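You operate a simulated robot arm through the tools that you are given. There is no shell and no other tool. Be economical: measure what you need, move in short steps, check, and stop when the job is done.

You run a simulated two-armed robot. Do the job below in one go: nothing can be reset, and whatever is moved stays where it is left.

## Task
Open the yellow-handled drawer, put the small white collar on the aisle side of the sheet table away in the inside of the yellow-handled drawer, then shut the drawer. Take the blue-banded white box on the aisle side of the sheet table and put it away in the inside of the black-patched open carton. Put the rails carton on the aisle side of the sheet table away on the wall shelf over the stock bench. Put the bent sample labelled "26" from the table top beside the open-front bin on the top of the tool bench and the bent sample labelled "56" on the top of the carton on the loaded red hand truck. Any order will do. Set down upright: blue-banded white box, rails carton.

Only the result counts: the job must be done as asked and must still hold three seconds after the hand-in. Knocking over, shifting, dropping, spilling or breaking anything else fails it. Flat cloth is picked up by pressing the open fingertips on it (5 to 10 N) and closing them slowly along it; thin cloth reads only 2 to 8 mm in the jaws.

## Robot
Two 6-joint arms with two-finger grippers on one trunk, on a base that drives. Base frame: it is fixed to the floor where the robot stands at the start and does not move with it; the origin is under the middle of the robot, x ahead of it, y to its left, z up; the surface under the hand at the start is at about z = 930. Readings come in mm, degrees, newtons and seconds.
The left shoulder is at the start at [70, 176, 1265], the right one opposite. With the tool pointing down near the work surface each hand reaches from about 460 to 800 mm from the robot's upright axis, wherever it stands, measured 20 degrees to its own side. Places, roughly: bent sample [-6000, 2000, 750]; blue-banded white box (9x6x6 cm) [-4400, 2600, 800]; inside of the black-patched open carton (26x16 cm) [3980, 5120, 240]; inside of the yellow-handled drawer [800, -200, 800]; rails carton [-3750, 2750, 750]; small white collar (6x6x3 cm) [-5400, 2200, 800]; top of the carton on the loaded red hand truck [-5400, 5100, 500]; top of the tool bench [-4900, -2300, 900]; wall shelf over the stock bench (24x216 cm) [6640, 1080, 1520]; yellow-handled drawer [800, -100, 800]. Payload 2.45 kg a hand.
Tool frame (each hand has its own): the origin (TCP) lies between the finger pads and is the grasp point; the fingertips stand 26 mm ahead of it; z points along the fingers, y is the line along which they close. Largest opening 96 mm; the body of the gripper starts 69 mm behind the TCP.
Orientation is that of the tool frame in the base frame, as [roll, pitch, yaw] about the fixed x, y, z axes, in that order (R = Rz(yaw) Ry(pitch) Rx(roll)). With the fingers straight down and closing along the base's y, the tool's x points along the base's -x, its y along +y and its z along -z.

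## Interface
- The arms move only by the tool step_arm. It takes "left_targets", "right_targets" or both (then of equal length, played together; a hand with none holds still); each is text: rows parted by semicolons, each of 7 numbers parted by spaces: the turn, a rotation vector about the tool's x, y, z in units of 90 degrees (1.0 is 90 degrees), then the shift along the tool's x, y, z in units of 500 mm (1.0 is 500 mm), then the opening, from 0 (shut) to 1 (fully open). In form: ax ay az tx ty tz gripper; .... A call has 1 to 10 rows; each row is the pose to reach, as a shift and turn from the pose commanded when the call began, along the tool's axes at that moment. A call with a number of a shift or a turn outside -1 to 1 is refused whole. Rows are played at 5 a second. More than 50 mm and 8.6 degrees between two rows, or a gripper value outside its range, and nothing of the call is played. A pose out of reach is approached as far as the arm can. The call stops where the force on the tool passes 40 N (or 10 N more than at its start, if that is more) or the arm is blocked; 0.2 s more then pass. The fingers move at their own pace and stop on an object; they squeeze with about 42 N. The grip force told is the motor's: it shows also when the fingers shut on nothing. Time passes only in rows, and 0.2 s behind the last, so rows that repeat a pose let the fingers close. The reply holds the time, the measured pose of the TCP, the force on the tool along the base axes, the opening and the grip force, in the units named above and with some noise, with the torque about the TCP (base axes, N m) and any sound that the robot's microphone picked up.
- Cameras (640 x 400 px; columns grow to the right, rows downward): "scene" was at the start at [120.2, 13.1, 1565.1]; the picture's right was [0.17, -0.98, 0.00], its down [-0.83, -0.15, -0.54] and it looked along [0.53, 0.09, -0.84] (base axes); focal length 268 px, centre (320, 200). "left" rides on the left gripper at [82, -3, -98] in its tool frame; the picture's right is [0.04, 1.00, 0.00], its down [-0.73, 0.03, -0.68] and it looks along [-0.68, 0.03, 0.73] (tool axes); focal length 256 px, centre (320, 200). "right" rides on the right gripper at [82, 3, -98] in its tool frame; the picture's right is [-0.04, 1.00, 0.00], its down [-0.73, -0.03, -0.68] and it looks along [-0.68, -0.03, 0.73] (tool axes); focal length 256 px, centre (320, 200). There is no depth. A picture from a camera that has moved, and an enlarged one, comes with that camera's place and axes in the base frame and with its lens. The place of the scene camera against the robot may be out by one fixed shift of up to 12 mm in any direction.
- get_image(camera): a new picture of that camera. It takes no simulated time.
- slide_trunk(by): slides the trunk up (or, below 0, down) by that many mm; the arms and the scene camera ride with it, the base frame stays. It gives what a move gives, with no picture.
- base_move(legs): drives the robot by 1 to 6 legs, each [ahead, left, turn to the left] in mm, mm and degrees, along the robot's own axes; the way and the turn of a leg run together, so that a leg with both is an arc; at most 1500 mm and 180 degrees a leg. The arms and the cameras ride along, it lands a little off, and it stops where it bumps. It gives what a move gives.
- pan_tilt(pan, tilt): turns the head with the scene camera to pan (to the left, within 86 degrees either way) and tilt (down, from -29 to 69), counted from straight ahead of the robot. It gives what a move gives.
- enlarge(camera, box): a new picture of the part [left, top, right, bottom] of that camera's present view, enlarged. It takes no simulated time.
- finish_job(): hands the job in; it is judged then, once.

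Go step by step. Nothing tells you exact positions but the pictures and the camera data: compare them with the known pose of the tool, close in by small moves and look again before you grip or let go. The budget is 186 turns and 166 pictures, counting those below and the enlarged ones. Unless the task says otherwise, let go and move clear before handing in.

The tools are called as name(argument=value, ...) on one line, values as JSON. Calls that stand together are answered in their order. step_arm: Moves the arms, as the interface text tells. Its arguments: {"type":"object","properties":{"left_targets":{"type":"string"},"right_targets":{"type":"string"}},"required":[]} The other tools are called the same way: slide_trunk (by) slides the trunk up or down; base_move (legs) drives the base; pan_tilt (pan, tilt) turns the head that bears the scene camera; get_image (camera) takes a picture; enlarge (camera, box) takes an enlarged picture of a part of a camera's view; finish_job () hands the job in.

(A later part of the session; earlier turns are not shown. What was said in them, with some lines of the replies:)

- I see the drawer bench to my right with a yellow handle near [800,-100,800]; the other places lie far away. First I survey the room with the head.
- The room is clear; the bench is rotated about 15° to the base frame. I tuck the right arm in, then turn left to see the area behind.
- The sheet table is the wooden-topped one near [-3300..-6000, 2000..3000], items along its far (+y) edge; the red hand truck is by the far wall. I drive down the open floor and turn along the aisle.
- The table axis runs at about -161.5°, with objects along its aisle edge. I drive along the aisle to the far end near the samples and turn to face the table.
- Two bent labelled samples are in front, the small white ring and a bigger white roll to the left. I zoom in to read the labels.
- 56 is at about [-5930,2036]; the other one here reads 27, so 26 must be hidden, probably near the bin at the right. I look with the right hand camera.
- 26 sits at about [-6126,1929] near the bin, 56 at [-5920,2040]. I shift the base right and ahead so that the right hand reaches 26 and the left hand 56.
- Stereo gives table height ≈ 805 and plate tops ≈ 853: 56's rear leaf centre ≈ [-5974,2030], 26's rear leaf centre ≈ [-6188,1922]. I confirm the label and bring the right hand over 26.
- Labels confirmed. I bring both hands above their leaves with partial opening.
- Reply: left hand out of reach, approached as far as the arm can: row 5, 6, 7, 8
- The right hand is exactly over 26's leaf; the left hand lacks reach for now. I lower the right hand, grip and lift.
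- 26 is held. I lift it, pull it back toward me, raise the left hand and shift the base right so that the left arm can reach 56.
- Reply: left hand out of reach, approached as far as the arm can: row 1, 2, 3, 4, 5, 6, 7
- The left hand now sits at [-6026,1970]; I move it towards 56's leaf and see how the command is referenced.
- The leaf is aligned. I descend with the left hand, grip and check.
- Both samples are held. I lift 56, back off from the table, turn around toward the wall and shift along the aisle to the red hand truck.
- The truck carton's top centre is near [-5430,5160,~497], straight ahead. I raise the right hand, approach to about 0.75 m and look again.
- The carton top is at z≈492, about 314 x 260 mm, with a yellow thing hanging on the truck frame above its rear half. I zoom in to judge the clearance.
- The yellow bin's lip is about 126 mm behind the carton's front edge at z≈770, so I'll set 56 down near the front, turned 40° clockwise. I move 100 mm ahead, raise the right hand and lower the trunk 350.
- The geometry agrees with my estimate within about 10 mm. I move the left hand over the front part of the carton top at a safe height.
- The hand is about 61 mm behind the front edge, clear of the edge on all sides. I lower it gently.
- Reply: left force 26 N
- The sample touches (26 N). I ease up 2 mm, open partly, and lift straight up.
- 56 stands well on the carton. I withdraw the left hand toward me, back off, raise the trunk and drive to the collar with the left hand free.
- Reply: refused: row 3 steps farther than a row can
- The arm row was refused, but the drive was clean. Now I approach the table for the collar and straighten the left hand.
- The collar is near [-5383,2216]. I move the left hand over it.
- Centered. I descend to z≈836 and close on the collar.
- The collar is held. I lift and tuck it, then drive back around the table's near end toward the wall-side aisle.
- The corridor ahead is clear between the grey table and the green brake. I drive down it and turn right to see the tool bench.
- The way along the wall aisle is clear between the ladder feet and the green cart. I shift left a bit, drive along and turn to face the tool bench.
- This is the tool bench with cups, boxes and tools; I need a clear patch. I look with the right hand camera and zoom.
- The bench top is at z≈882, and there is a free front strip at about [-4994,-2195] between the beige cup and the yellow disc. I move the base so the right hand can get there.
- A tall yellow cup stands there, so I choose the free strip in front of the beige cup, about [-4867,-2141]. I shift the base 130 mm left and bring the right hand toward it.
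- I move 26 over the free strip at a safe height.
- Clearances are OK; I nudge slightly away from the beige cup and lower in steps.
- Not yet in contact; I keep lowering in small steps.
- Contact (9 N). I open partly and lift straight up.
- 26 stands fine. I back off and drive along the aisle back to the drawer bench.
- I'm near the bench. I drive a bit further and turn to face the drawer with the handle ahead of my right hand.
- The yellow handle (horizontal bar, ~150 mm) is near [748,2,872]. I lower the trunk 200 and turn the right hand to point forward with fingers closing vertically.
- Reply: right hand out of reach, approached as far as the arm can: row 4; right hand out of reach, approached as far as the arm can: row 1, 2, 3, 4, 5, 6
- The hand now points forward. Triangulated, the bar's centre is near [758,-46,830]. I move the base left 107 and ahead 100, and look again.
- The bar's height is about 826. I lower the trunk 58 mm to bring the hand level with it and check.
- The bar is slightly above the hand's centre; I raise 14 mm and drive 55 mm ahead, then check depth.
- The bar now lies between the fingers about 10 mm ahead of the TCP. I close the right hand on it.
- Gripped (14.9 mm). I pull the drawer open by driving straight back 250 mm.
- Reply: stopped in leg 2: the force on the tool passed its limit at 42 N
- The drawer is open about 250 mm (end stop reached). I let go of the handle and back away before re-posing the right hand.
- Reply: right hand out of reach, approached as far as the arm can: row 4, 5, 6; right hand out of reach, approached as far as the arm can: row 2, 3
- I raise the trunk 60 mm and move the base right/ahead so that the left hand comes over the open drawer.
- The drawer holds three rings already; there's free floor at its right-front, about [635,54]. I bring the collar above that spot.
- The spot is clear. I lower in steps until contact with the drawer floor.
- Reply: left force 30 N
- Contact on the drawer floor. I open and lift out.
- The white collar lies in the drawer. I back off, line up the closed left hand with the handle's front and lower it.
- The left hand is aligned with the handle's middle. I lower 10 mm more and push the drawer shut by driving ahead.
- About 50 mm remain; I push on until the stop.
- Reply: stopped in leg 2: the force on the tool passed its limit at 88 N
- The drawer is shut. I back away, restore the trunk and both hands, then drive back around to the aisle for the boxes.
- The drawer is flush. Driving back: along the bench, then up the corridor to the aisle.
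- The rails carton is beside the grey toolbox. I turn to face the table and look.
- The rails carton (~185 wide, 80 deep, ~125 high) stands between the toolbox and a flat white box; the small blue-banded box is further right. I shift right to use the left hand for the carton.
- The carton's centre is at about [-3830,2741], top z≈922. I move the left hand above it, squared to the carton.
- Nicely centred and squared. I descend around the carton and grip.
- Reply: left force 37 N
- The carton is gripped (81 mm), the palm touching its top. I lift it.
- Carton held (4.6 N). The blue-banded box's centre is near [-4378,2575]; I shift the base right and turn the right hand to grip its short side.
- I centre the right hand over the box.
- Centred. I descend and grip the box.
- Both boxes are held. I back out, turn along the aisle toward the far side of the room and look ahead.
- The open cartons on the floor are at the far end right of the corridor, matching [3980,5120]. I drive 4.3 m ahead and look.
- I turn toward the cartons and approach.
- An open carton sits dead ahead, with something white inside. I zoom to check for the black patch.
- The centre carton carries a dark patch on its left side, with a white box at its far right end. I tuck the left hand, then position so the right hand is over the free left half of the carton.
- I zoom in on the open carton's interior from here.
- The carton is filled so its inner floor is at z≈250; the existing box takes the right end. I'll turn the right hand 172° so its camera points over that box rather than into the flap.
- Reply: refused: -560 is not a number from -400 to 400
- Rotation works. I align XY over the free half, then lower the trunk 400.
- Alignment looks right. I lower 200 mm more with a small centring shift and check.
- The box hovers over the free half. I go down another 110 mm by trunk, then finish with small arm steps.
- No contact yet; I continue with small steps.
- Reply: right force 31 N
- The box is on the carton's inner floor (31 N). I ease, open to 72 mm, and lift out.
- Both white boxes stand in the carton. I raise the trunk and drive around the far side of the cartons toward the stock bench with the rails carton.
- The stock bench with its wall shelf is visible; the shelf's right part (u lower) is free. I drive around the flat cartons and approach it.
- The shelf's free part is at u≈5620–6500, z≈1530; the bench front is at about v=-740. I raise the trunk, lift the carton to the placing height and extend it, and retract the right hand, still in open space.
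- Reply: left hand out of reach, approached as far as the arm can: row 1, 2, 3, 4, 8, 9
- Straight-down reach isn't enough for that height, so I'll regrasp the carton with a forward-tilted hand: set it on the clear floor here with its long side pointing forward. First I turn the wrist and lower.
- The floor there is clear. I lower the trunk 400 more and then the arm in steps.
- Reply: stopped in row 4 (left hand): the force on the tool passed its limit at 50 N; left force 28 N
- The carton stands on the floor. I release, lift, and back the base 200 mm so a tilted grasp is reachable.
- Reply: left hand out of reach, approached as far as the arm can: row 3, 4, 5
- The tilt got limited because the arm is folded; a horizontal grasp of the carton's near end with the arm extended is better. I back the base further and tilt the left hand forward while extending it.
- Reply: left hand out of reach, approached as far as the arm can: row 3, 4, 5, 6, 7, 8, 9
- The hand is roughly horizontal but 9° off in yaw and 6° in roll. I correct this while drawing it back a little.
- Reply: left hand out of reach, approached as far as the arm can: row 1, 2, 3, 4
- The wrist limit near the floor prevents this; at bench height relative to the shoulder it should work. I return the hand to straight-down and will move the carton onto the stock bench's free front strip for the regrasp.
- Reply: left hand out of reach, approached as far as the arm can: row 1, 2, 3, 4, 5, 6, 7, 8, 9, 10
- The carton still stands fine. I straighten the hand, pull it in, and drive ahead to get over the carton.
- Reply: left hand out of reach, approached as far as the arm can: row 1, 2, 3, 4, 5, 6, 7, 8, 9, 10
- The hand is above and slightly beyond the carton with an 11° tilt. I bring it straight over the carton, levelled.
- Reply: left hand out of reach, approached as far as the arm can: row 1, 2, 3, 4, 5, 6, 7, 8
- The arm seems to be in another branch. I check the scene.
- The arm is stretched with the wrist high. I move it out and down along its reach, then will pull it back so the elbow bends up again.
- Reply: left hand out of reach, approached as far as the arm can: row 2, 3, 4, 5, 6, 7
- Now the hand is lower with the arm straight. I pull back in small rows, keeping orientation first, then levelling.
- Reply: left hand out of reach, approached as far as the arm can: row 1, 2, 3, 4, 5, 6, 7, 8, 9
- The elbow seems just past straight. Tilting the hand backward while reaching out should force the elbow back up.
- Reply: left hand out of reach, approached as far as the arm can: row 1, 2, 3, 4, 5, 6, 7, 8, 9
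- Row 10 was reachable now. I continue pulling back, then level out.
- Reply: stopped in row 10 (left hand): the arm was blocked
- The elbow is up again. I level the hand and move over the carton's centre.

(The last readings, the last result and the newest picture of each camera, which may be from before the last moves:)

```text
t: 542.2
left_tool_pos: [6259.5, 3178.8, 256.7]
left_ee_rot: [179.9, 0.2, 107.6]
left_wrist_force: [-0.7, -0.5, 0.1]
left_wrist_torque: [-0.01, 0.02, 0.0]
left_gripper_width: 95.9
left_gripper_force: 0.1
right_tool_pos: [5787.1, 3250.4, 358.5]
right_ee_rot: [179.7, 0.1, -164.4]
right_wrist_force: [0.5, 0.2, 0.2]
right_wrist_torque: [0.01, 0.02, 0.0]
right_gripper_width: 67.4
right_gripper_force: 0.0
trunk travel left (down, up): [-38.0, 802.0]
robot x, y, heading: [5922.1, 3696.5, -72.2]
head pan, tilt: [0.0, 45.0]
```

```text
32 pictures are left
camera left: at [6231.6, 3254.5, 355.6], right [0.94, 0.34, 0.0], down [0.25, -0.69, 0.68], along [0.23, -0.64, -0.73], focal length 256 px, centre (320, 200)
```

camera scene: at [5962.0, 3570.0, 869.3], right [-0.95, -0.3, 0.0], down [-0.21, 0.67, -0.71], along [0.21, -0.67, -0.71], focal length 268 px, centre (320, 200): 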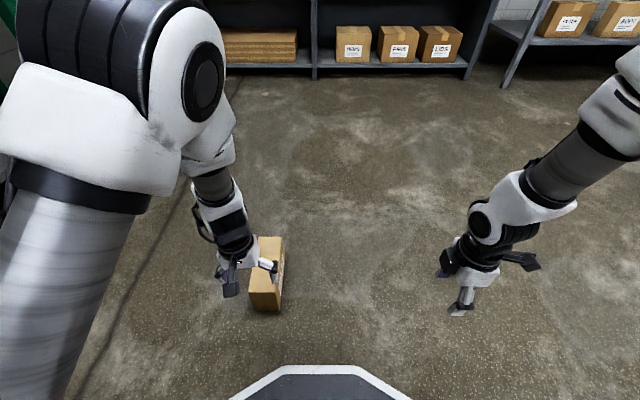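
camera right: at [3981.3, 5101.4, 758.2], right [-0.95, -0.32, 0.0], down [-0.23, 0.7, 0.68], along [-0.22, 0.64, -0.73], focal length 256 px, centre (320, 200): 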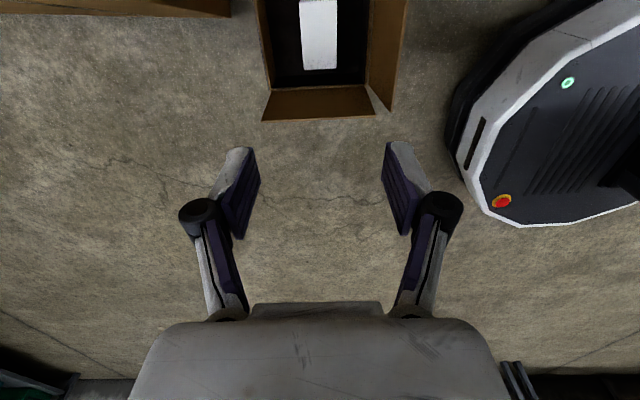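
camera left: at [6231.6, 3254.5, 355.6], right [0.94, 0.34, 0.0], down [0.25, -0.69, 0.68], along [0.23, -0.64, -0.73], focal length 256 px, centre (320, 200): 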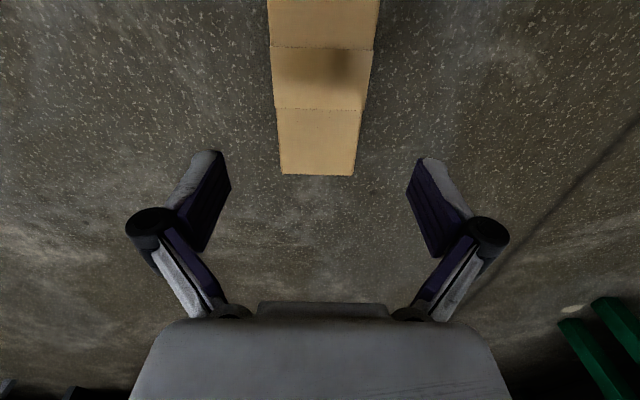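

I choose a 28° forward-tilted grasp of the carton's near end, which gives enough reach for the shelf. I back off and tilt the hand with the arm well extended.

base_move(legs=[[-230, 0, 0]])

step_arm(left_targets="0 0 0 -0.08 0 0 1;0 0 0 -0.16 0 0 1;0 0 0 -0.24 0 0.02 1;0 -0.08 0 -0.282 0 0.04 1;0 -0.16 0 -0.282 0 0.06 1;0 -0.24 0 -0.282 0 0.08 1;0 -0.31 0 -0.282 0 0.1 1;0 -0.31 0 -0.282 0 0.1 1")

get_image(camera="left")

get_image(camera="scene")

```text
t: 543.9
left_tool_pos: [6193.3, 3400.3, 257.3]
left_ee_rot: [179.8, 0.3, 107.9]
left_wrist_force: [-0.4, -0.8, 0.2]
left_wrist_torque: [0.0, 0.01, 0.0]
left_gripper_width: 95.9
left_gripper_force: 0.1
right_tool_pos: [5720.6, 3470.1, 357.7]
right_ee_rot: [179.7, 0.0, -164.1]
right_wrist_force: [0.9, -0.9, -0.5]
right_wrist_torque: [0.0, 0.0, 0.02]
right_gripper_width: 67.1
right_gripper_force: 0.0
trunk travel left (down, up): [-38.0, 802.0]
robot x, y, heading: [5850.5, 3915.0, -71.9]
head pan, tilt: [0.0, 45.0]
```

```text
t: 545.7
left_tool_pos: [6236.9, 3266.7, 208.0]
left_ee_rot: [179.9, 28.2, 107.8]
left_wrist_force: [0.5, -0.3, -0.3]
left_wrist_torque: [0.04, 0.0, -0.03]
left_gripper_width: 96.0
left_gripper_force: 0.0
right_tool_pos: [5720.7, 3470.1, 358.4]
right_ee_rot: [179.8, -0.1, -164.0]
right_wrist_force: [0.2, 0.1, 0.7]
right_wrist_torque: [-0.01, 0.0, 0.0]
right_gripper_width: 67.2
right_gripper_force: 0.1
trunk travel left (down, up): [-38.0, 802.0]
robot x, y, heading: [5850.1, 3912.2, -72.3]
head pan, tilt: [0.0, 45.0]
```

```text
31 pictures are left
camera left: at [6196.9, 3376.8, 256.7], right [0.94, 0.34, -0.02], down [0.13, -0.3, 0.95], along [0.32, -0.89, -0.33], focal length 256 px, centre (320, 200)
```

left: 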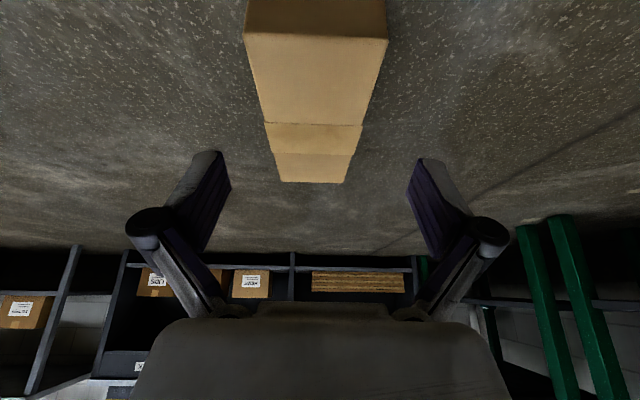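

```text
30 pictures are left
camera scene: at [5892.6, 3789.8, 869.3], right [-0.95, -0.31, 0.0], down [-0.22, 0.67, -0.71], along [0.22, -0.67, -0.71], focal length 268 px, centre (320, 200)
```

scene: 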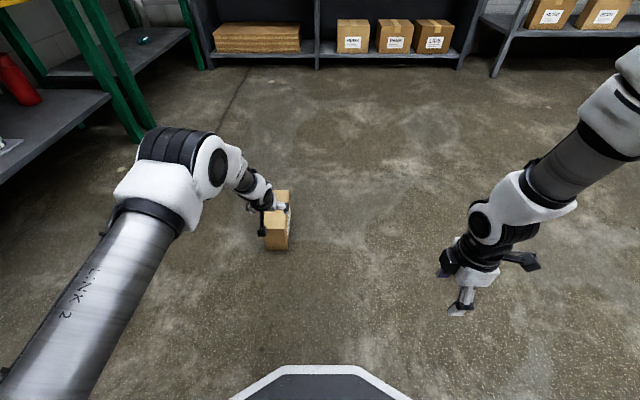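

The tilted pose is reached and the carton lies straight between the fingers. I descend along and grip its near end.

step_arm(left_targets="0 0 0 0.015 -0.01 0.06 1;0 0 0 0.03 -0.01 0.12 1;0 0 0 0.045 -0.01 0.18 1;0 0 0 0.066 -0.01 0.248 1;0 0 0 0.066 -0.01 0.248 0;0 0 0 0.066 -0.01 0.248 0;0 0 0 0.066 -0.01 0.248 0")

get_image(camera="left")

```text
t: 546.9
left_tool_pos: [6243.5, 3229.1, 95.1]
left_ee_rot: [179.8, 29.4, 107.9]
left_wrist_force: [-1.8, 6.0, 36.7]
left_wrist_torque: [1.38, 0.32, -0.07]
left_gripper_width: 90.2
left_gripper_force: 42.1
right_tool_pos: [5718.9, 3472.0, 361.2]
right_ee_rot: [-179.9, 0.2, -164.0]
right_wrist_force: [0.3, 0.4, -0.4]
right_wrist_torque: [-0.02, -0.02, -0.03]
right_gripper_width: 67.2
right_gripper_force: 0.1
trunk travel left (down, up): [-38.0, 802.0]
robot x, y, heading: [5852.9, 3911.4, -72.2]
head pan, tilt: [0.0, 45.0]
stopped in row 5 (left hand): the force on the tool passed its limit at 46 N (the readings are from after the stop); the commanded pose is now the measured one
```

```text
29 pictures are left
camera left: at [6204.3, 3341.0, 141.6], right [0.94, 0.34, -0.02], down [0.12, -0.28, 0.95], along [0.32, -0.9, -0.31], focal length 256 px, centre (320, 200)
```

left: 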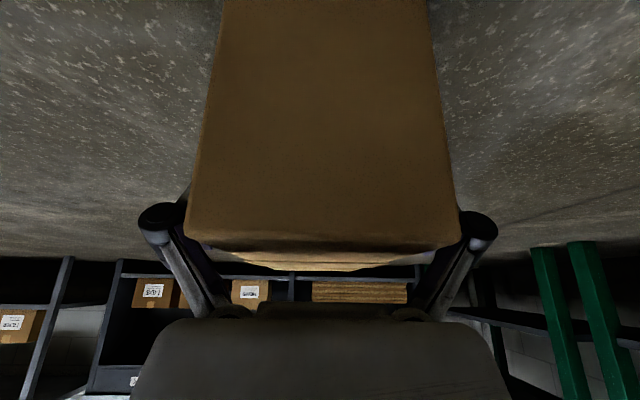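

The palm touches the carton's top edge. I ease back 6 mm and finish closing.

step_arm(left_targets="0 0 0 0 0 -0.012 1;0 0 0 0 0 -0.014 0;0 0 0 0 0 -0.014 0;0 0 0 0 0 -0.014 0")

get_image(camera="left")

```text
t: 547.9
left_tool_pos: [6242.4, 3233.1, 99.0]
left_ee_rot: [179.8, 29.1, 107.9]
left_wrist_force: [-0.2, -2.7, 35.4]
left_wrist_torque: [1.39, 0.33, -0.11]
left_gripper_width: 84.6
left_gripper_force: 42.3
right_tool_pos: [5719.5, 3470.2, 360.6]
right_ee_rot: [-179.9, 0.2, -164.0]
right_wrist_force: [-0.8, 0.4, 0.7]
right_wrist_torque: [0.01, 0.01, 0.02]
right_gripper_width: 67.1
right_gripper_force: 0.1
trunk travel left (down, up): [-38.0, 802.0]
robot x, y, heading: [5853.0, 3916.3, -72.1]
head pan, tilt: [0.0, 45.0]
```

```text
28 pictures are left
camera left: at [6202.8, 3345.7, 145.0], right [0.94, 0.34, -0.02], down [0.12, -0.29, 0.95], along [0.32, -0.89, -0.31], focal length 256 px, centre (320, 200)
```

left: 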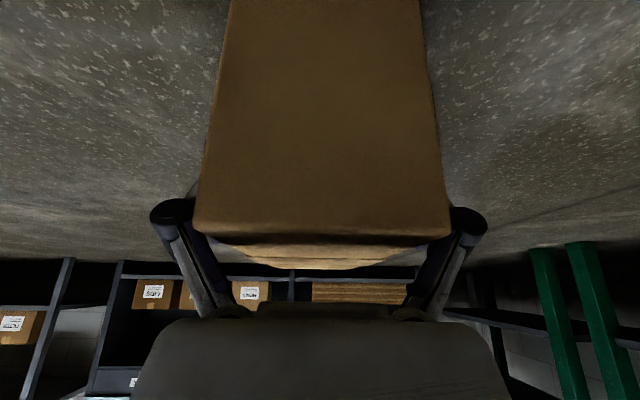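

Still pressing; I open, back off about 14 mm along the tool, and close again.

step_arm(left_targets="0 0 0 0 0 0 1;0 0 0 0 0 -0.028 1;0 0 0 0 0 -0.028 1;0 0 0 0 0 -0.028 0;0 0 0 0 0 -0.028 0;0 0 0 0 0 -0.028 0;0 0 0 0 0 -0.028 0")

get_image(camera="left")

```text
t: 549.5
left_tool_pos: [6241.7, 3242.3, 105.0]
left_ee_rot: [179.9, 28.6, 107.9]
left_wrist_force: [-0.3, 0.0, 0.7]
left_wrist_torque: [0.24, 0.08, 0.03]
left_gripper_width: 79.5
left_gripper_force: 41.6
right_tool_pos: [5721.1, 3469.7, 358.6]
right_ee_rot: [179.7, 0.1, -164.1]
right_wrist_force: [-0.4, 0.9, 0.6]
right_wrist_torque: [0.03, 0.0, -0.01]
right_gripper_width: 67.3
right_gripper_force: 0.0
trunk travel left (down, up): [-38.0, 802.0]
robot x, y, heading: [5851.6, 3913.3, -72.1]
head pan, tilt: [0.0, 45.0]
```

```text
27 pictures are left
camera left: at [6200.8, 3353.8, 152.6], right [0.94, 0.34, -0.02], down [0.12, -0.3, 0.95], along [0.32, -0.89, -0.32], focal length 256 px, centre (320, 200)
```

left: 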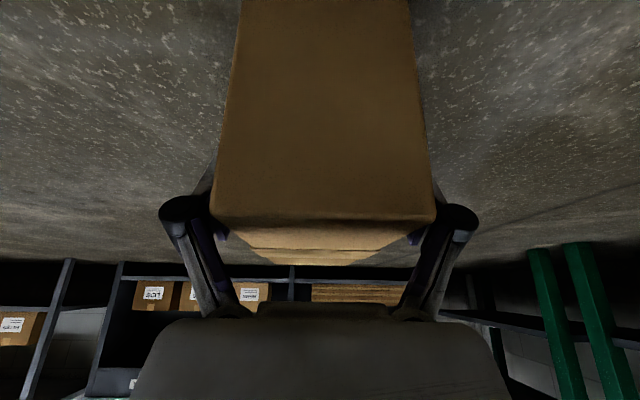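

Clean grip now (79.5 mm, no residual force). I lift by the trunk and check the carton stays level.

slide_trunk(by=150)

get_image(camera="scene")

enlarge(camera="scene", box=[200, 150, 360, 250])

```text
t: 551.2
left_tool_pos: [6240.9, 3243.1, 255.0]
left_ee_rot: [179.8, 28.6, 107.9]
left_wrist_force: [0.6, -0.5, -3.6]
left_wrist_torque: [0.26, 0.03, 0.0]
left_gripper_width: 79.7
left_gripper_force: 42.1
right_tool_pos: [5720.4, 3470.1, 508.8]
right_ee_rot: [179.8, 0.0, -164.0]
right_wrist_force: [-0.7, 0.5, 0.6]
right_wrist_torque: [0.03, -0.01, 0.01]
right_gripper_width: 67.4
right_gripper_force: 0.0
trunk travel left (down, up): [-188.0, 652.0]
robot x, y, heading: [5848.5, 3914.6, -72.1]
head pan, tilt: [0.0, 45.0]
```

```text
26 pictures are left
camera scene: at [5892.8, 3789.4, 1019.1], right [-0.95, -0.31, 0.0], down [-0.22, 0.67, -0.71], along [0.22, -0.67, -0.71], focal length 268 px, centre (320, 200)
```

scene: 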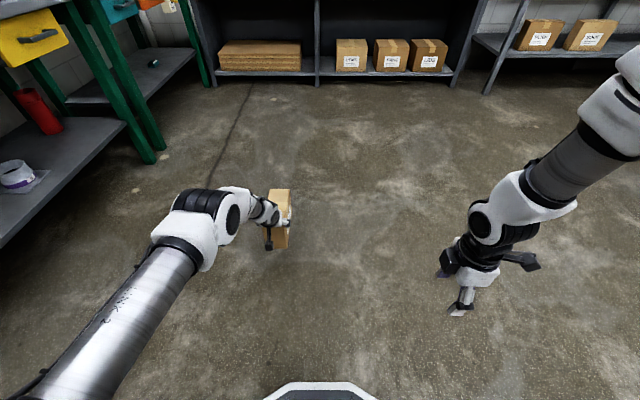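

```text
4.00 times, centred on (280, 200) of scene
camera zoom: at [5892.8, 3789.4, 1019.1], right [-0.95, -0.31, 0.0], down [-0.22, 0.67, -0.71], along [0.22, -0.67, -0.71], focal length 1070 px, centre (480, 200)
```

zoom: 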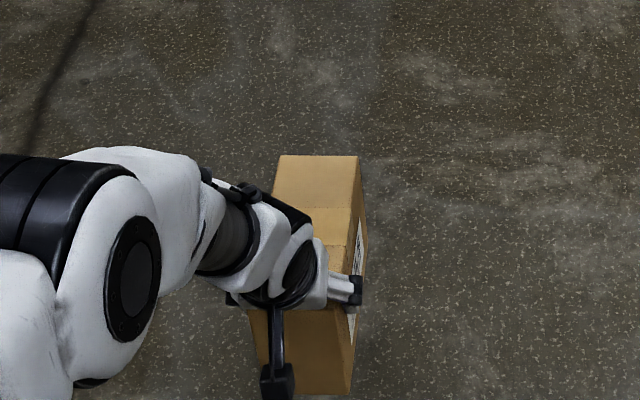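

Carton held level. Now trunk to the top and raise the hand to shelf height in open space, keeping the tilt.

slide_trunk(by=400)

slide_trunk(by=250)

step_arm(left_targets="0 0 0 -0.0257 0 -0.0732 0;0 0 0 -0.0514 0 -0.1464 0;0 0 0 -0.0771 0 -0.2196 0;0 0 0 -0.1028 0 -0.2928 0;0 0 0 -0.1285 0 -0.366 0;0 0 0 -0.1542 0 -0.4392 0;0 0 0 -0.1799 0 -0.5124 0;0 0 0 -0.2056 0 -0.5856 0;0 0 0 -0.2313 0 -0.6588 0;0 0 0 -0.257 0 -0.732 0")

step_arm(left_targets="0 0 0 -0.0257 0 -0.0732 0;0 0 0 -0.0514 0 -0.1464 0;0 0 0 -0.0771 0 -0.2196 0;0 0 0 -0.1028 0 -0.2928 0;0 0 0 -0.1285 0 -0.366 0;0 0 0 -0.1542 0 -0.4392 0;0 0 0 -0.1799 0 -0.5124 0;0 0 0 -0.2056 0 -0.5856 0;0 0 0 -0.2313 0 -0.6588 0;0 0 0 -0.257 0 -0.732 0")

get_image(camera="scene")

```text
t: 555.1
left_tool_pos: [6241.2, 3242.3, 653.3]
left_ee_rot: [179.8, 28.7, 107.9]
left_wrist_force: [-0.4, -0.2, -4.2]
left_wrist_torque: [0.22, 0.07, 0.0]
left_gripper_width: 79.8
left_gripper_force: 41.7
right_tool_pos: [5721.0, 3469.9, 908.2]
right_ee_rot: [179.8, 0.0, -164.0]
right_wrist_force: [0.1, 0.2, 0.0]
right_wrist_torque: [-0.01, 0.01, 0.04]
right_gripper_width: 67.5
right_gripper_force: 0.1
trunk travel left (down, up): [-588.0, 252.0]
robot x, y, heading: [5854.2, 3916.0, -72.3]
head pan, tilt: [0.0, 45.0]
```

```text
t: 557.6
left_tool_pos: [6240.7, 3242.9, 905.2]
left_ee_rot: [179.8, 28.6, 107.9]
left_wrist_force: [0.2, -0.4, -4.2]
left_wrist_torque: [0.21, 0.1, 0.01]
left_gripper_width: 79.5
left_gripper_force: 42.1
right_tool_pos: [5720.6, 3467.9, 1158.6]
right_ee_rot: [179.6, 0.1, -164.0]
right_wrist_force: [0.5, 0.7, -1.4]
right_wrist_torque: [0.01, -0.03, 0.02]
right_gripper_width: 67.2
right_gripper_force: 0.1
trunk travel left (down, up): [-838.0, 2.0]
robot x, y, heading: [5849.3, 3915.4, -72.2]
head pan, tilt: [0.0, 45.0]
```

```text
t: 559.8
left_tool_pos: [6220.3, 3303.5, 1290.6]
left_ee_rot: [179.7, 28.6, 107.8]
left_wrist_force: [0.9, 0.1, -3.3]
left_wrist_torque: [0.27, 0.07, -0.02]
left_gripper_width: 79.5
left_gripper_force: 41.7
right_tool_pos: [5720.9, 3470.4, 1159.2]
right_ee_rot: [179.9, 0.1, -164.0]
right_wrist_force: [0.5, 0.5, 0.8]
right_wrist_torque: [-0.03, 0.02, 0.0]
right_gripper_width: 67.3
right_gripper_force: 0.1
trunk travel left (down, up): [-838.0, 2.0]
robot x, y, heading: [5850.6, 3915.9, -72.1]
head pan, tilt: [0.0, 45.0]
```

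```text
t: 562.0
left_tool_pos: [6205.3, 3356.8, 1670.0]
left_ee_rot: [179.9, 28.3, 108.1]
left_wrist_force: [0.6, -0.4, -4.1]
left_wrist_torque: [0.25, 0.08, 0.06]
left_gripper_width: 79.6
left_gripper_force: 41.4
right_tool_pos: [5720.3, 3468.9, 1157.7]
right_ee_rot: [179.7, 0.0, -164.1]
right_wrist_force: [-0.9, 0.7, 0.1]
right_wrist_torque: [-0.02, 0.01, 0.02]
right_gripper_width: 67.2
right_gripper_force: 0.0
trunk travel left (down, up): [-838.0, 2.0]
robot x, y, heading: [5850.4, 3914.7, -72.0]
head pan, tilt: [0.0, 45.0]
```

```text
24 pictures are left
camera scene: at [5893.7, 3787.7, 1669.1], right [-0.95, -0.31, 0.0], down [-0.22, 0.67, -0.71], along [0.22, -0.67, -0.71], focal length 268 px, centre (320, 200)
```

scene: 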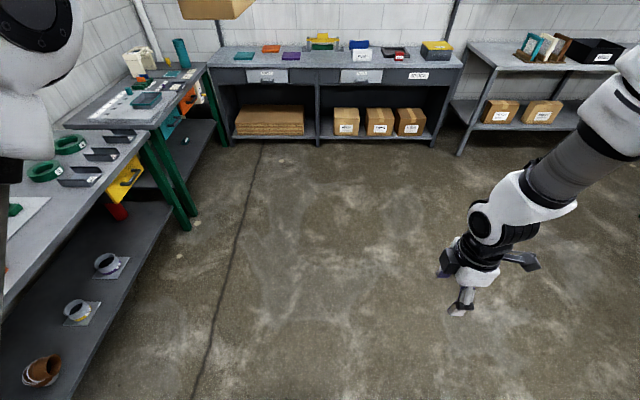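

Hand at z=1670, 640 mm ahead, within reach. I drive right and toward the stock bench, stopping short to look.

base_move(legs=[[0, -890, 0.4], [1200, 0, 0], [500, 0, 0]])

pan_tilt(pan=10, tilt=12)

get_image(camera="scene")

get_image(camera="left")

```text
t: 575.0
left_tool_pos: [5839.9, 1449.8, 1672.1]
left_ee_rot: [179.9, 28.7, 106.6]
left_wrist_force: [0.4, -0.5, -4.2]
left_wrist_torque: [0.21, 0.04, 0.0]
left_gripper_width: 79.3
left_gripper_force: 42.1
right_tool_pos: [5360.3, 1571.1, 1159.0]
right_ee_rot: [179.9, 0.1, -165.3]
right_wrist_force: [-1.2, 0.9, -0.8]
right_wrist_torque: [-0.02, -0.01, -0.03]
right_gripper_width: 67.2
right_gripper_force: 0.1
trunk travel left (down, up): [-838.0, 2.0]
robot x, y, heading: [5501.5, 2011.9, -73.6]
head pan, tilt: [0.0, 45.0]
```

```text
t: 576.0
left_tool_pos: [5839.7, 1448.2, 1670.0]
left_ee_rot: [179.7, 28.6, 106.6]
left_wrist_force: [-1.2, -0.7, -3.8]
left_wrist_torque: [0.29, 0.07, -0.03]
left_gripper_width: 79.7
left_gripper_force: 42.1
right_tool_pos: [5361.8, 1569.5, 1159.7]
right_ee_rot: [179.7, 0.0, -165.3]
right_wrist_force: [-0.3, -0.1, 0.2]
right_wrist_torque: [0.02, -0.01, -0.01]
right_gripper_width: 67.2
right_gripper_force: 0.0
trunk travel left (down, up): [-838.0, 2.0]
robot x, y, heading: [5504.4, 2011.0, -73.5]
head pan, tilt: [10.0, 12.0]
```

```text
23 pictures are left
camera scene: at [5558.9, 1879.2, 1720.8], right [-0.89, -0.45, 0.0], down [-0.09, 0.19, -0.98], along [0.44, -0.87, -0.21], focal length 268 px, centre (320, 200)
```

scene: 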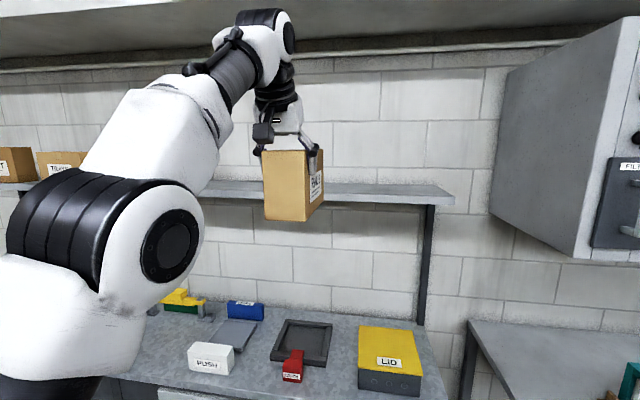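

```text
22 pictures are left
camera left: at [5803.2, 1558.7, 1718.2], right [0.95, 0.32, -0.02], down [0.12, -0.3, 0.95], along [0.3, -0.9, -0.32], focal length 256 px, centre (320, 200)
```

left: 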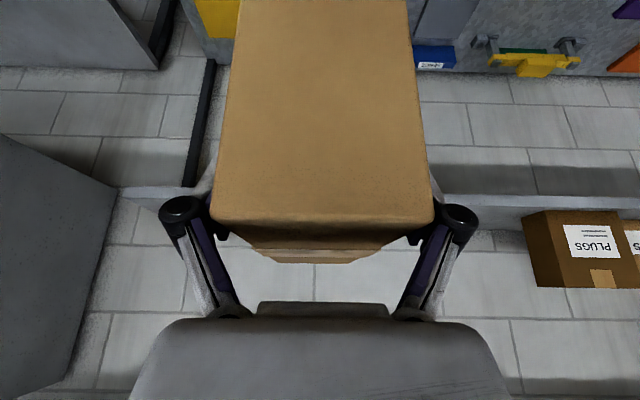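

Shelf top is at z≈1548 and the carton's bottom is ~20 mm above it; the spot right of the PLUGS carton is free. I straighten the heading and drive in carefully.

base_move(legs=[[0, 0, 1.8], [400, 0, 0]])

get_image(camera="scene")

get_image(camera="left")

```text
t: 578.9
left_tool_pos: [5978.7, 1080.0, 1672.9]
left_ee_rot: [179.8, 28.7, 108.1]
left_wrist_force: [-0.2, -0.3, -3.9]
left_wrist_torque: [0.18, 0.09, -0.01]
left_gripper_width: 79.6
left_gripper_force: 41.9
right_tool_pos: [5496.3, 1187.6, 1158.6]
right_ee_rot: [179.8, 0.0, -163.8]
right_wrist_force: [0.0, 0.0, -0.3]
right_wrist_torque: [-0.06, -0.01, -0.01]
right_gripper_width: 67.5
right_gripper_force: 0.0
trunk travel left (down, up): [-838.0, 2.0]
robot x, y, heading: [5624.0, 1635.6, -71.7]
head pan, tilt: [10.0, 12.0]
```

```text
21 pictures are left
camera scene: at [5686.1, 1504.8, 1721.2], right [-0.88, -0.47, 0.0], down [-0.1, 0.18, -0.98], along [0.46, -0.86, -0.21], focal length 268 px, centre (320, 200)
```

scene: 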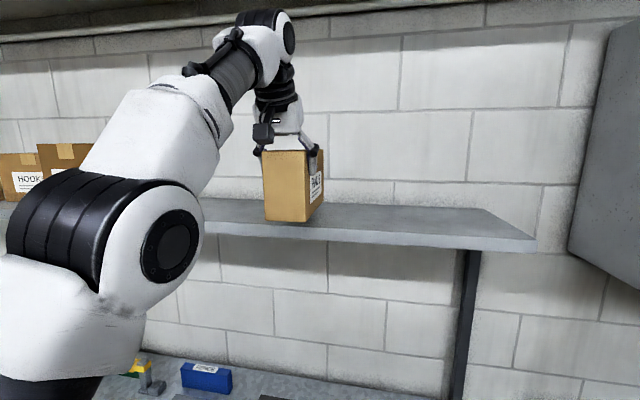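

```text
20 pictures are left
camera left: at [5938.5, 1191.0, 1719.7], right [0.94, 0.34, -0.02], down [0.12, -0.29, 0.95], along [0.32, -0.89, -0.32], focal length 256 px, centre (320, 200)
```

left: 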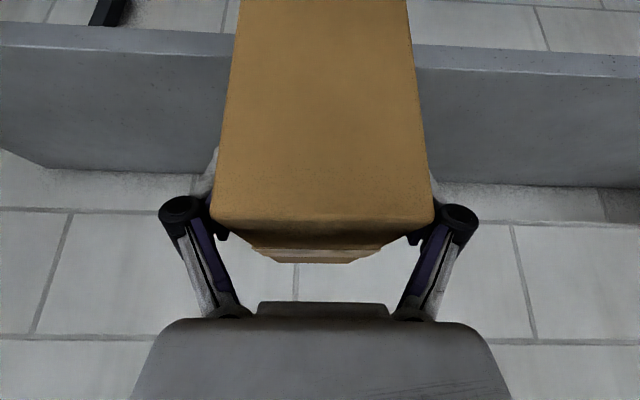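

The shelf spans v≈-900…-1135; I need about 96 mm more ahead to centre the carton.

base_move(legs=[[96, 0, 0]])

get_image(camera="scene")

get_image(camera="left")

```text
t: 580.0
left_tool_pos: [6007.8, 996.2, 1676.4]
left_ee_rot: [179.7, 29.0, 108.2]
left_wrist_force: [-1.3, 1.3, -4.0]
left_wrist_torque: [0.21, 0.08, -0.03]
left_gripper_width: 79.4
left_gripper_force: 42.7
right_tool_pos: [5526.1, 1100.4, 1161.9]
right_ee_rot: [-179.8, 0.0, -163.7]
right_wrist_force: [-0.9, 1.3, -1.1]
right_wrist_torque: [-0.05, -0.02, 0.01]
right_gripper_width: 67.3
right_gripper_force: 0.1
trunk travel left (down, up): [-838.0, 2.0]
robot x, y, heading: [5655.2, 1541.4, -71.8]
head pan, tilt: [10.0, 12.0]
```

```text
19 pictures are left
camera scene: at [5714.4, 1419.7, 1721.9], right [-0.88, -0.47, 0.0], down [-0.1, 0.18, -0.98], along [0.46, -0.86, -0.2], focal length 268 px, centre (320, 200)
```

scene: 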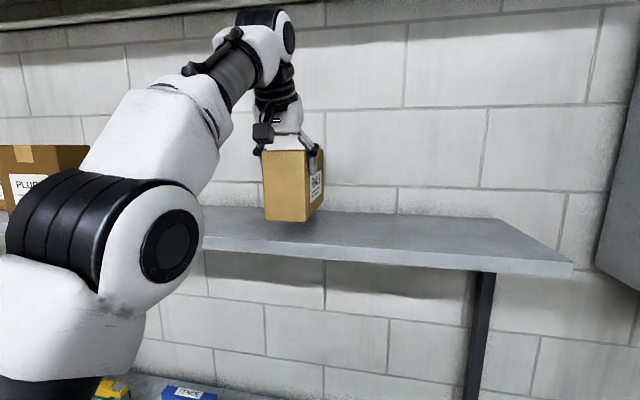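

```text
18 pictures are left
camera left: at [5967.2, 1106.8, 1722.3], right [0.94, 0.35, -0.02], down [0.12, -0.29, 0.95], along [0.32, -0.89, -0.31], focal length 256 px, centre (320, 200)
```

left: 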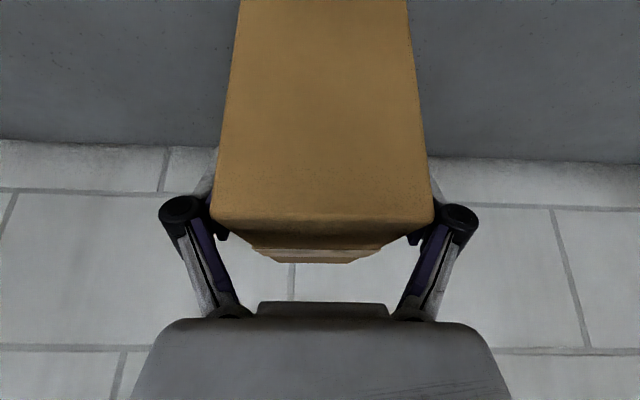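

In position over the shelf. I lower in small steps until contact.

step_arm(left_targets="0 0 0 0.0077 0 0.014 0;0 0 0 0.0144 0 0.0263 0;0 0 0 0.0182 0 0.0334 0;0 0 0 0.022 0 0.0404 0")

get_image(camera="scene")

```text
t: 581.0
left_tool_pos: [6010.8, 983.9, 1647.4]
left_ee_rot: [179.8, 28.6, 108.2]
left_wrist_force: [0.0, -0.4, -4.2]
left_wrist_torque: [0.28, 0.06, 0.05]
left_gripper_width: 79.5
left_gripper_force: 42.1
right_tool_pos: [5528.0, 1093.3, 1158.2]
right_ee_rot: [179.6, 0.0, -163.7]
right_wrist_force: [0.1, 0.2, 0.4]
right_wrist_torque: [-0.01, -0.02, 0.02]
right_gripper_width: 67.3
right_gripper_force: 0.1
trunk travel left (down, up): [-838.0, 2.0]
robot x, y, heading: [5656.7, 1538.0, -71.7]
head pan, tilt: [10.0, 12.0]
```

```text
17 pictures are left
camera scene: at [5718.2, 1408.0, 1720.7], right [-0.88, -0.47, 0.0], down [-0.1, 0.19, -0.98], along [0.46, -0.86, -0.21], focal length 268 px, centre (320, 200)
```

scene: 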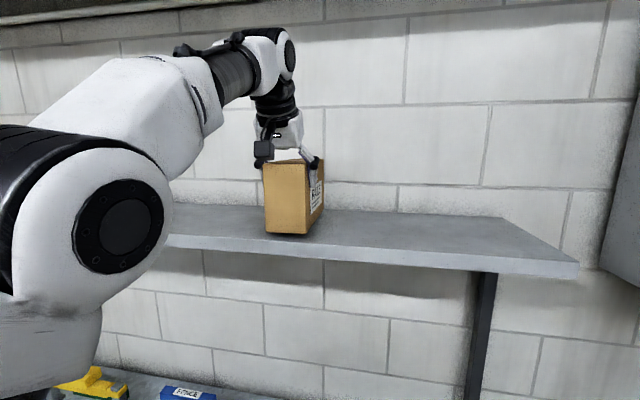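

Nearly down, no contact yet; I go on with 3–4 mm steps.

step_arm(left_targets="0 0 0 0.0034 0 0.0063 0;0 0 0 0.0067 0 0.0123 0;0 0 0 0.01 0 0.0184 0;0 0 0 0.0134 0 0.0246 0")

```text
t: 582.0
left_tool_pos: [6009.9, 988.7, 1636.6]
left_ee_rot: [179.7, 28.9, 108.1]
left_wrist_force: [0.7, 0.2, 2.5]
left_wrist_torque: [-0.68, -0.56, 0.11]
left_gripper_width: 79.6
left_gripper_force: 41.8
right_tool_pos: [5528.0, 1096.2, 1159.1]
right_ee_rot: [179.8, 0.0, -163.7]
right_wrist_force: [0.2, 0.6, 0.2]
right_wrist_torque: [0.03, 0.0, -0.01]
right_gripper_width: 67.5
right_gripper_force: 0.1
trunk travel left (down, up): [-838.0, 2.0]
robot x, y, heading: [5655.5, 1543.9, -71.7]
head pan, tilt: [10.0, 12.0]
```

First contact (the far end touches). I lower 4 mm more.

step_arm(left_targets="0 0 0 0.0019 0 0.0035 0;0 0 0 0.0038 0 0.007 0;0 0 0 0.0038 0 0.007 0")

enlarge(camera="scene", box=[220, 120, 380, 260])

```text
t: 582.8
left_tool_pos: [6008.7, 989.2, 1632.8]
left_ee_rot: [179.8, 28.9, 108.2]
left_wrist_force: [4.3, -7.4, 28.3]
left_wrist_torque: [-0.35, -0.47, -0.51]
left_gripper_width: 79.9
left_gripper_force: 41.6
right_tool_pos: [5526.9, 1095.6, 1159.9]
right_ee_rot: [179.9, -0.1, -163.7]
right_wrist_force: [0.7, 0.3, 0.2]
right_wrist_torque: [-0.01, 0.03, 0.0]
right_gripper_width: 67.3
right_gripper_force: 0.0
trunk travel left (down, up): [-838.0, 2.0]
robot x, y, heading: [5655.9, 1541.0, -71.8]
head pan, tilt: [10.0, 12.0]
```

```text
2.86 times, centred on (300, 190) of scene
camera zoom: at [5715.5, 1412.3, 1721.5], right [-0.88, -0.47, 0.0], down [-0.1, 0.18, -0.98], along [0.46, -0.86, -0.21], focal length 765 px, centre (377, 229)
```

zoom: 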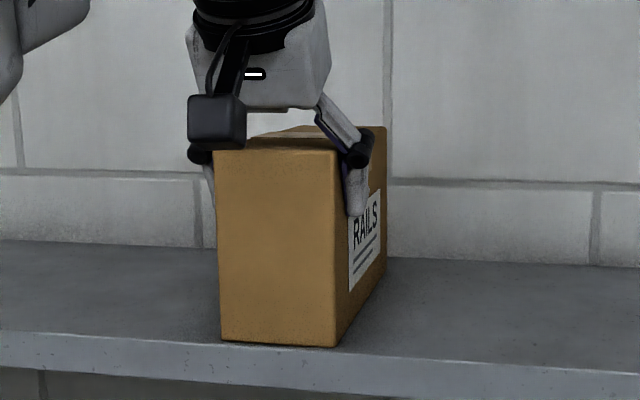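

The carton stands fully on the shelf, about 25 mm inside the front edge. I ease off, open, and retreat along the tool axis.

step_arm(left_targets="0 0 0 -0.0015 0 -0.003 0;0 0 0 -0.0015 0 -0.003 1;0 0 0 -0.0015 0 -0.003 1;0 0 0 0 0 -0.04 1;0 0 0 0.02 0 -0.1 1;0 0 0 0.05 0 -0.16 1;0 0 0 0.1 0 -0.2 1")

enlarge(camera="scene", box=[160, 80, 440, 280])

```text
t: 584.4
left_tool_pos: [5978.7, 1079.4, 1694.4]
left_ee_rot: [179.8, 28.8, 108.1]
left_wrist_force: [0.2, 0.5, 0.2]
left_wrist_torque: [-0.03, -0.01, -0.01]
left_gripper_width: 96.1
left_gripper_force: 0.0
right_tool_pos: [5526.9, 1098.5, 1159.2]
right_ee_rot: [179.9, 0.0, -163.8]
right_wrist_force: [0.0, 0.4, -0.3]
right_wrist_torque: [-0.02, -0.02, 0.02]
right_gripper_width: 67.1
right_gripper_force: 0.1
trunk travel left (down, up): [-838.0, 2.0]
robot x, y, heading: [5660.0, 1541.0, -71.9]
head pan, tilt: [10.0, 12.0]
```

```text
2.00 times, centred on (300, 180) of scene
camera zoom: at [5715.6, 1414.4, 1721.3], right [-0.88, -0.47, 0.0], down [-0.1, 0.18, -0.98], along [0.46, -0.86, -0.21], focal length 535 px, centre (360, 240)
```

zoom: 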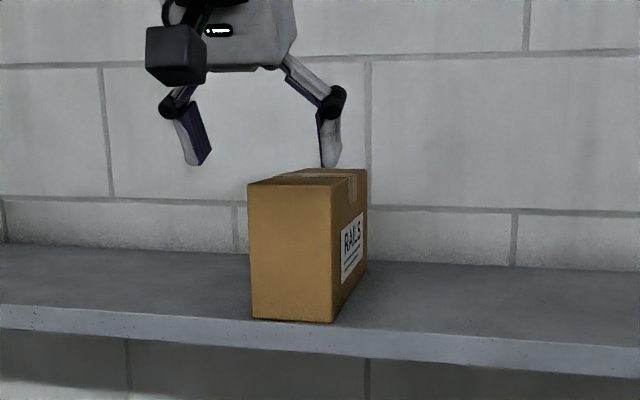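

The rails carton stands upright on the shelf. I back the robot clear and take a last look.

base_move(legs=[[-450, 0, 0]])

get_image(camera="scene")

```text
t: 587.1
left_tool_pos: [5842.2, 1499.2, 1692.8]
left_ee_rot: [179.9, 28.6, 108.4]
left_wrist_force: [-0.6, 0.6, -0.1]
left_wrist_torque: [-0.02, 0.0, 0.02]
left_gripper_width: 96.2
left_gripper_force: 0.0
right_tool_pos: [5388.4, 1519.7, 1159.3]
right_ee_rot: [179.7, 0.1, -163.5]
right_wrist_force: [0.5, -1.3, -0.4]
right_wrist_torque: [0.0, 0.01, 0.0]
right_gripper_width: 67.4
right_gripper_force: 0.1
trunk travel left (down, up): [-838.0, 2.0]
robot x, y, heading: [5518.2, 1966.8, -71.6]
head pan, tilt: [10.0, 12.0]
```

```text
14 pictures are left
camera scene: at [5577.3, 1835.4, 1720.8], right [-0.88, -0.48, 0.0], down [-0.1, 0.18, -0.98], along [0.46, -0.86, -0.21], focal length 268 px, centre (320, 200)
```

scene: 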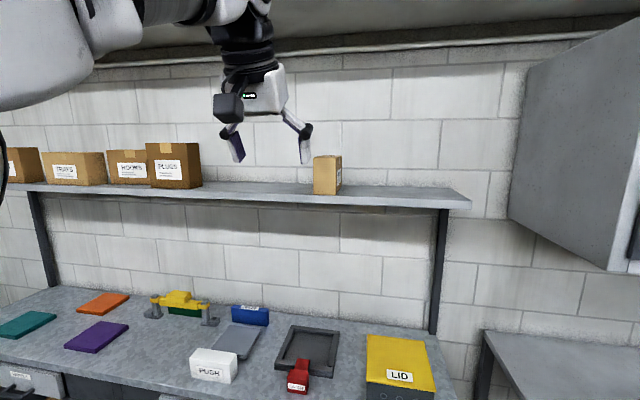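

Everything is placed: rails carton upright on the shelf, hands empty and clear. I hand the job in.

finish_job()

```text
The job is handed in.
```

I finished all five parts of the job and handed it in. The hand-in gave no verdict, and I last looked at each item right after placing it.

- **Collar:** the small white collar is inside the yellow-handled drawer, and the drawer is pushed shut against its stop.
- **White box:** the blue-banded box stands upright in the black-patched open carton, next to a white box that was already in there.
- **Rails carton:** it stands upright on the wall shelf over the stock bench, about 25 mm in from the front edge. I set it on the open floor on the way so I could grip it at a different angle.
- **Sample 26:** it stands on the tool bench, in the clear strip in front of the beige cup.
- **Sample 56:** it stands on top of the carton on the red hand truck.

I saw nothing else knocked over or shifted. Both hands are empty, and the robot is backed clear of the shelf.
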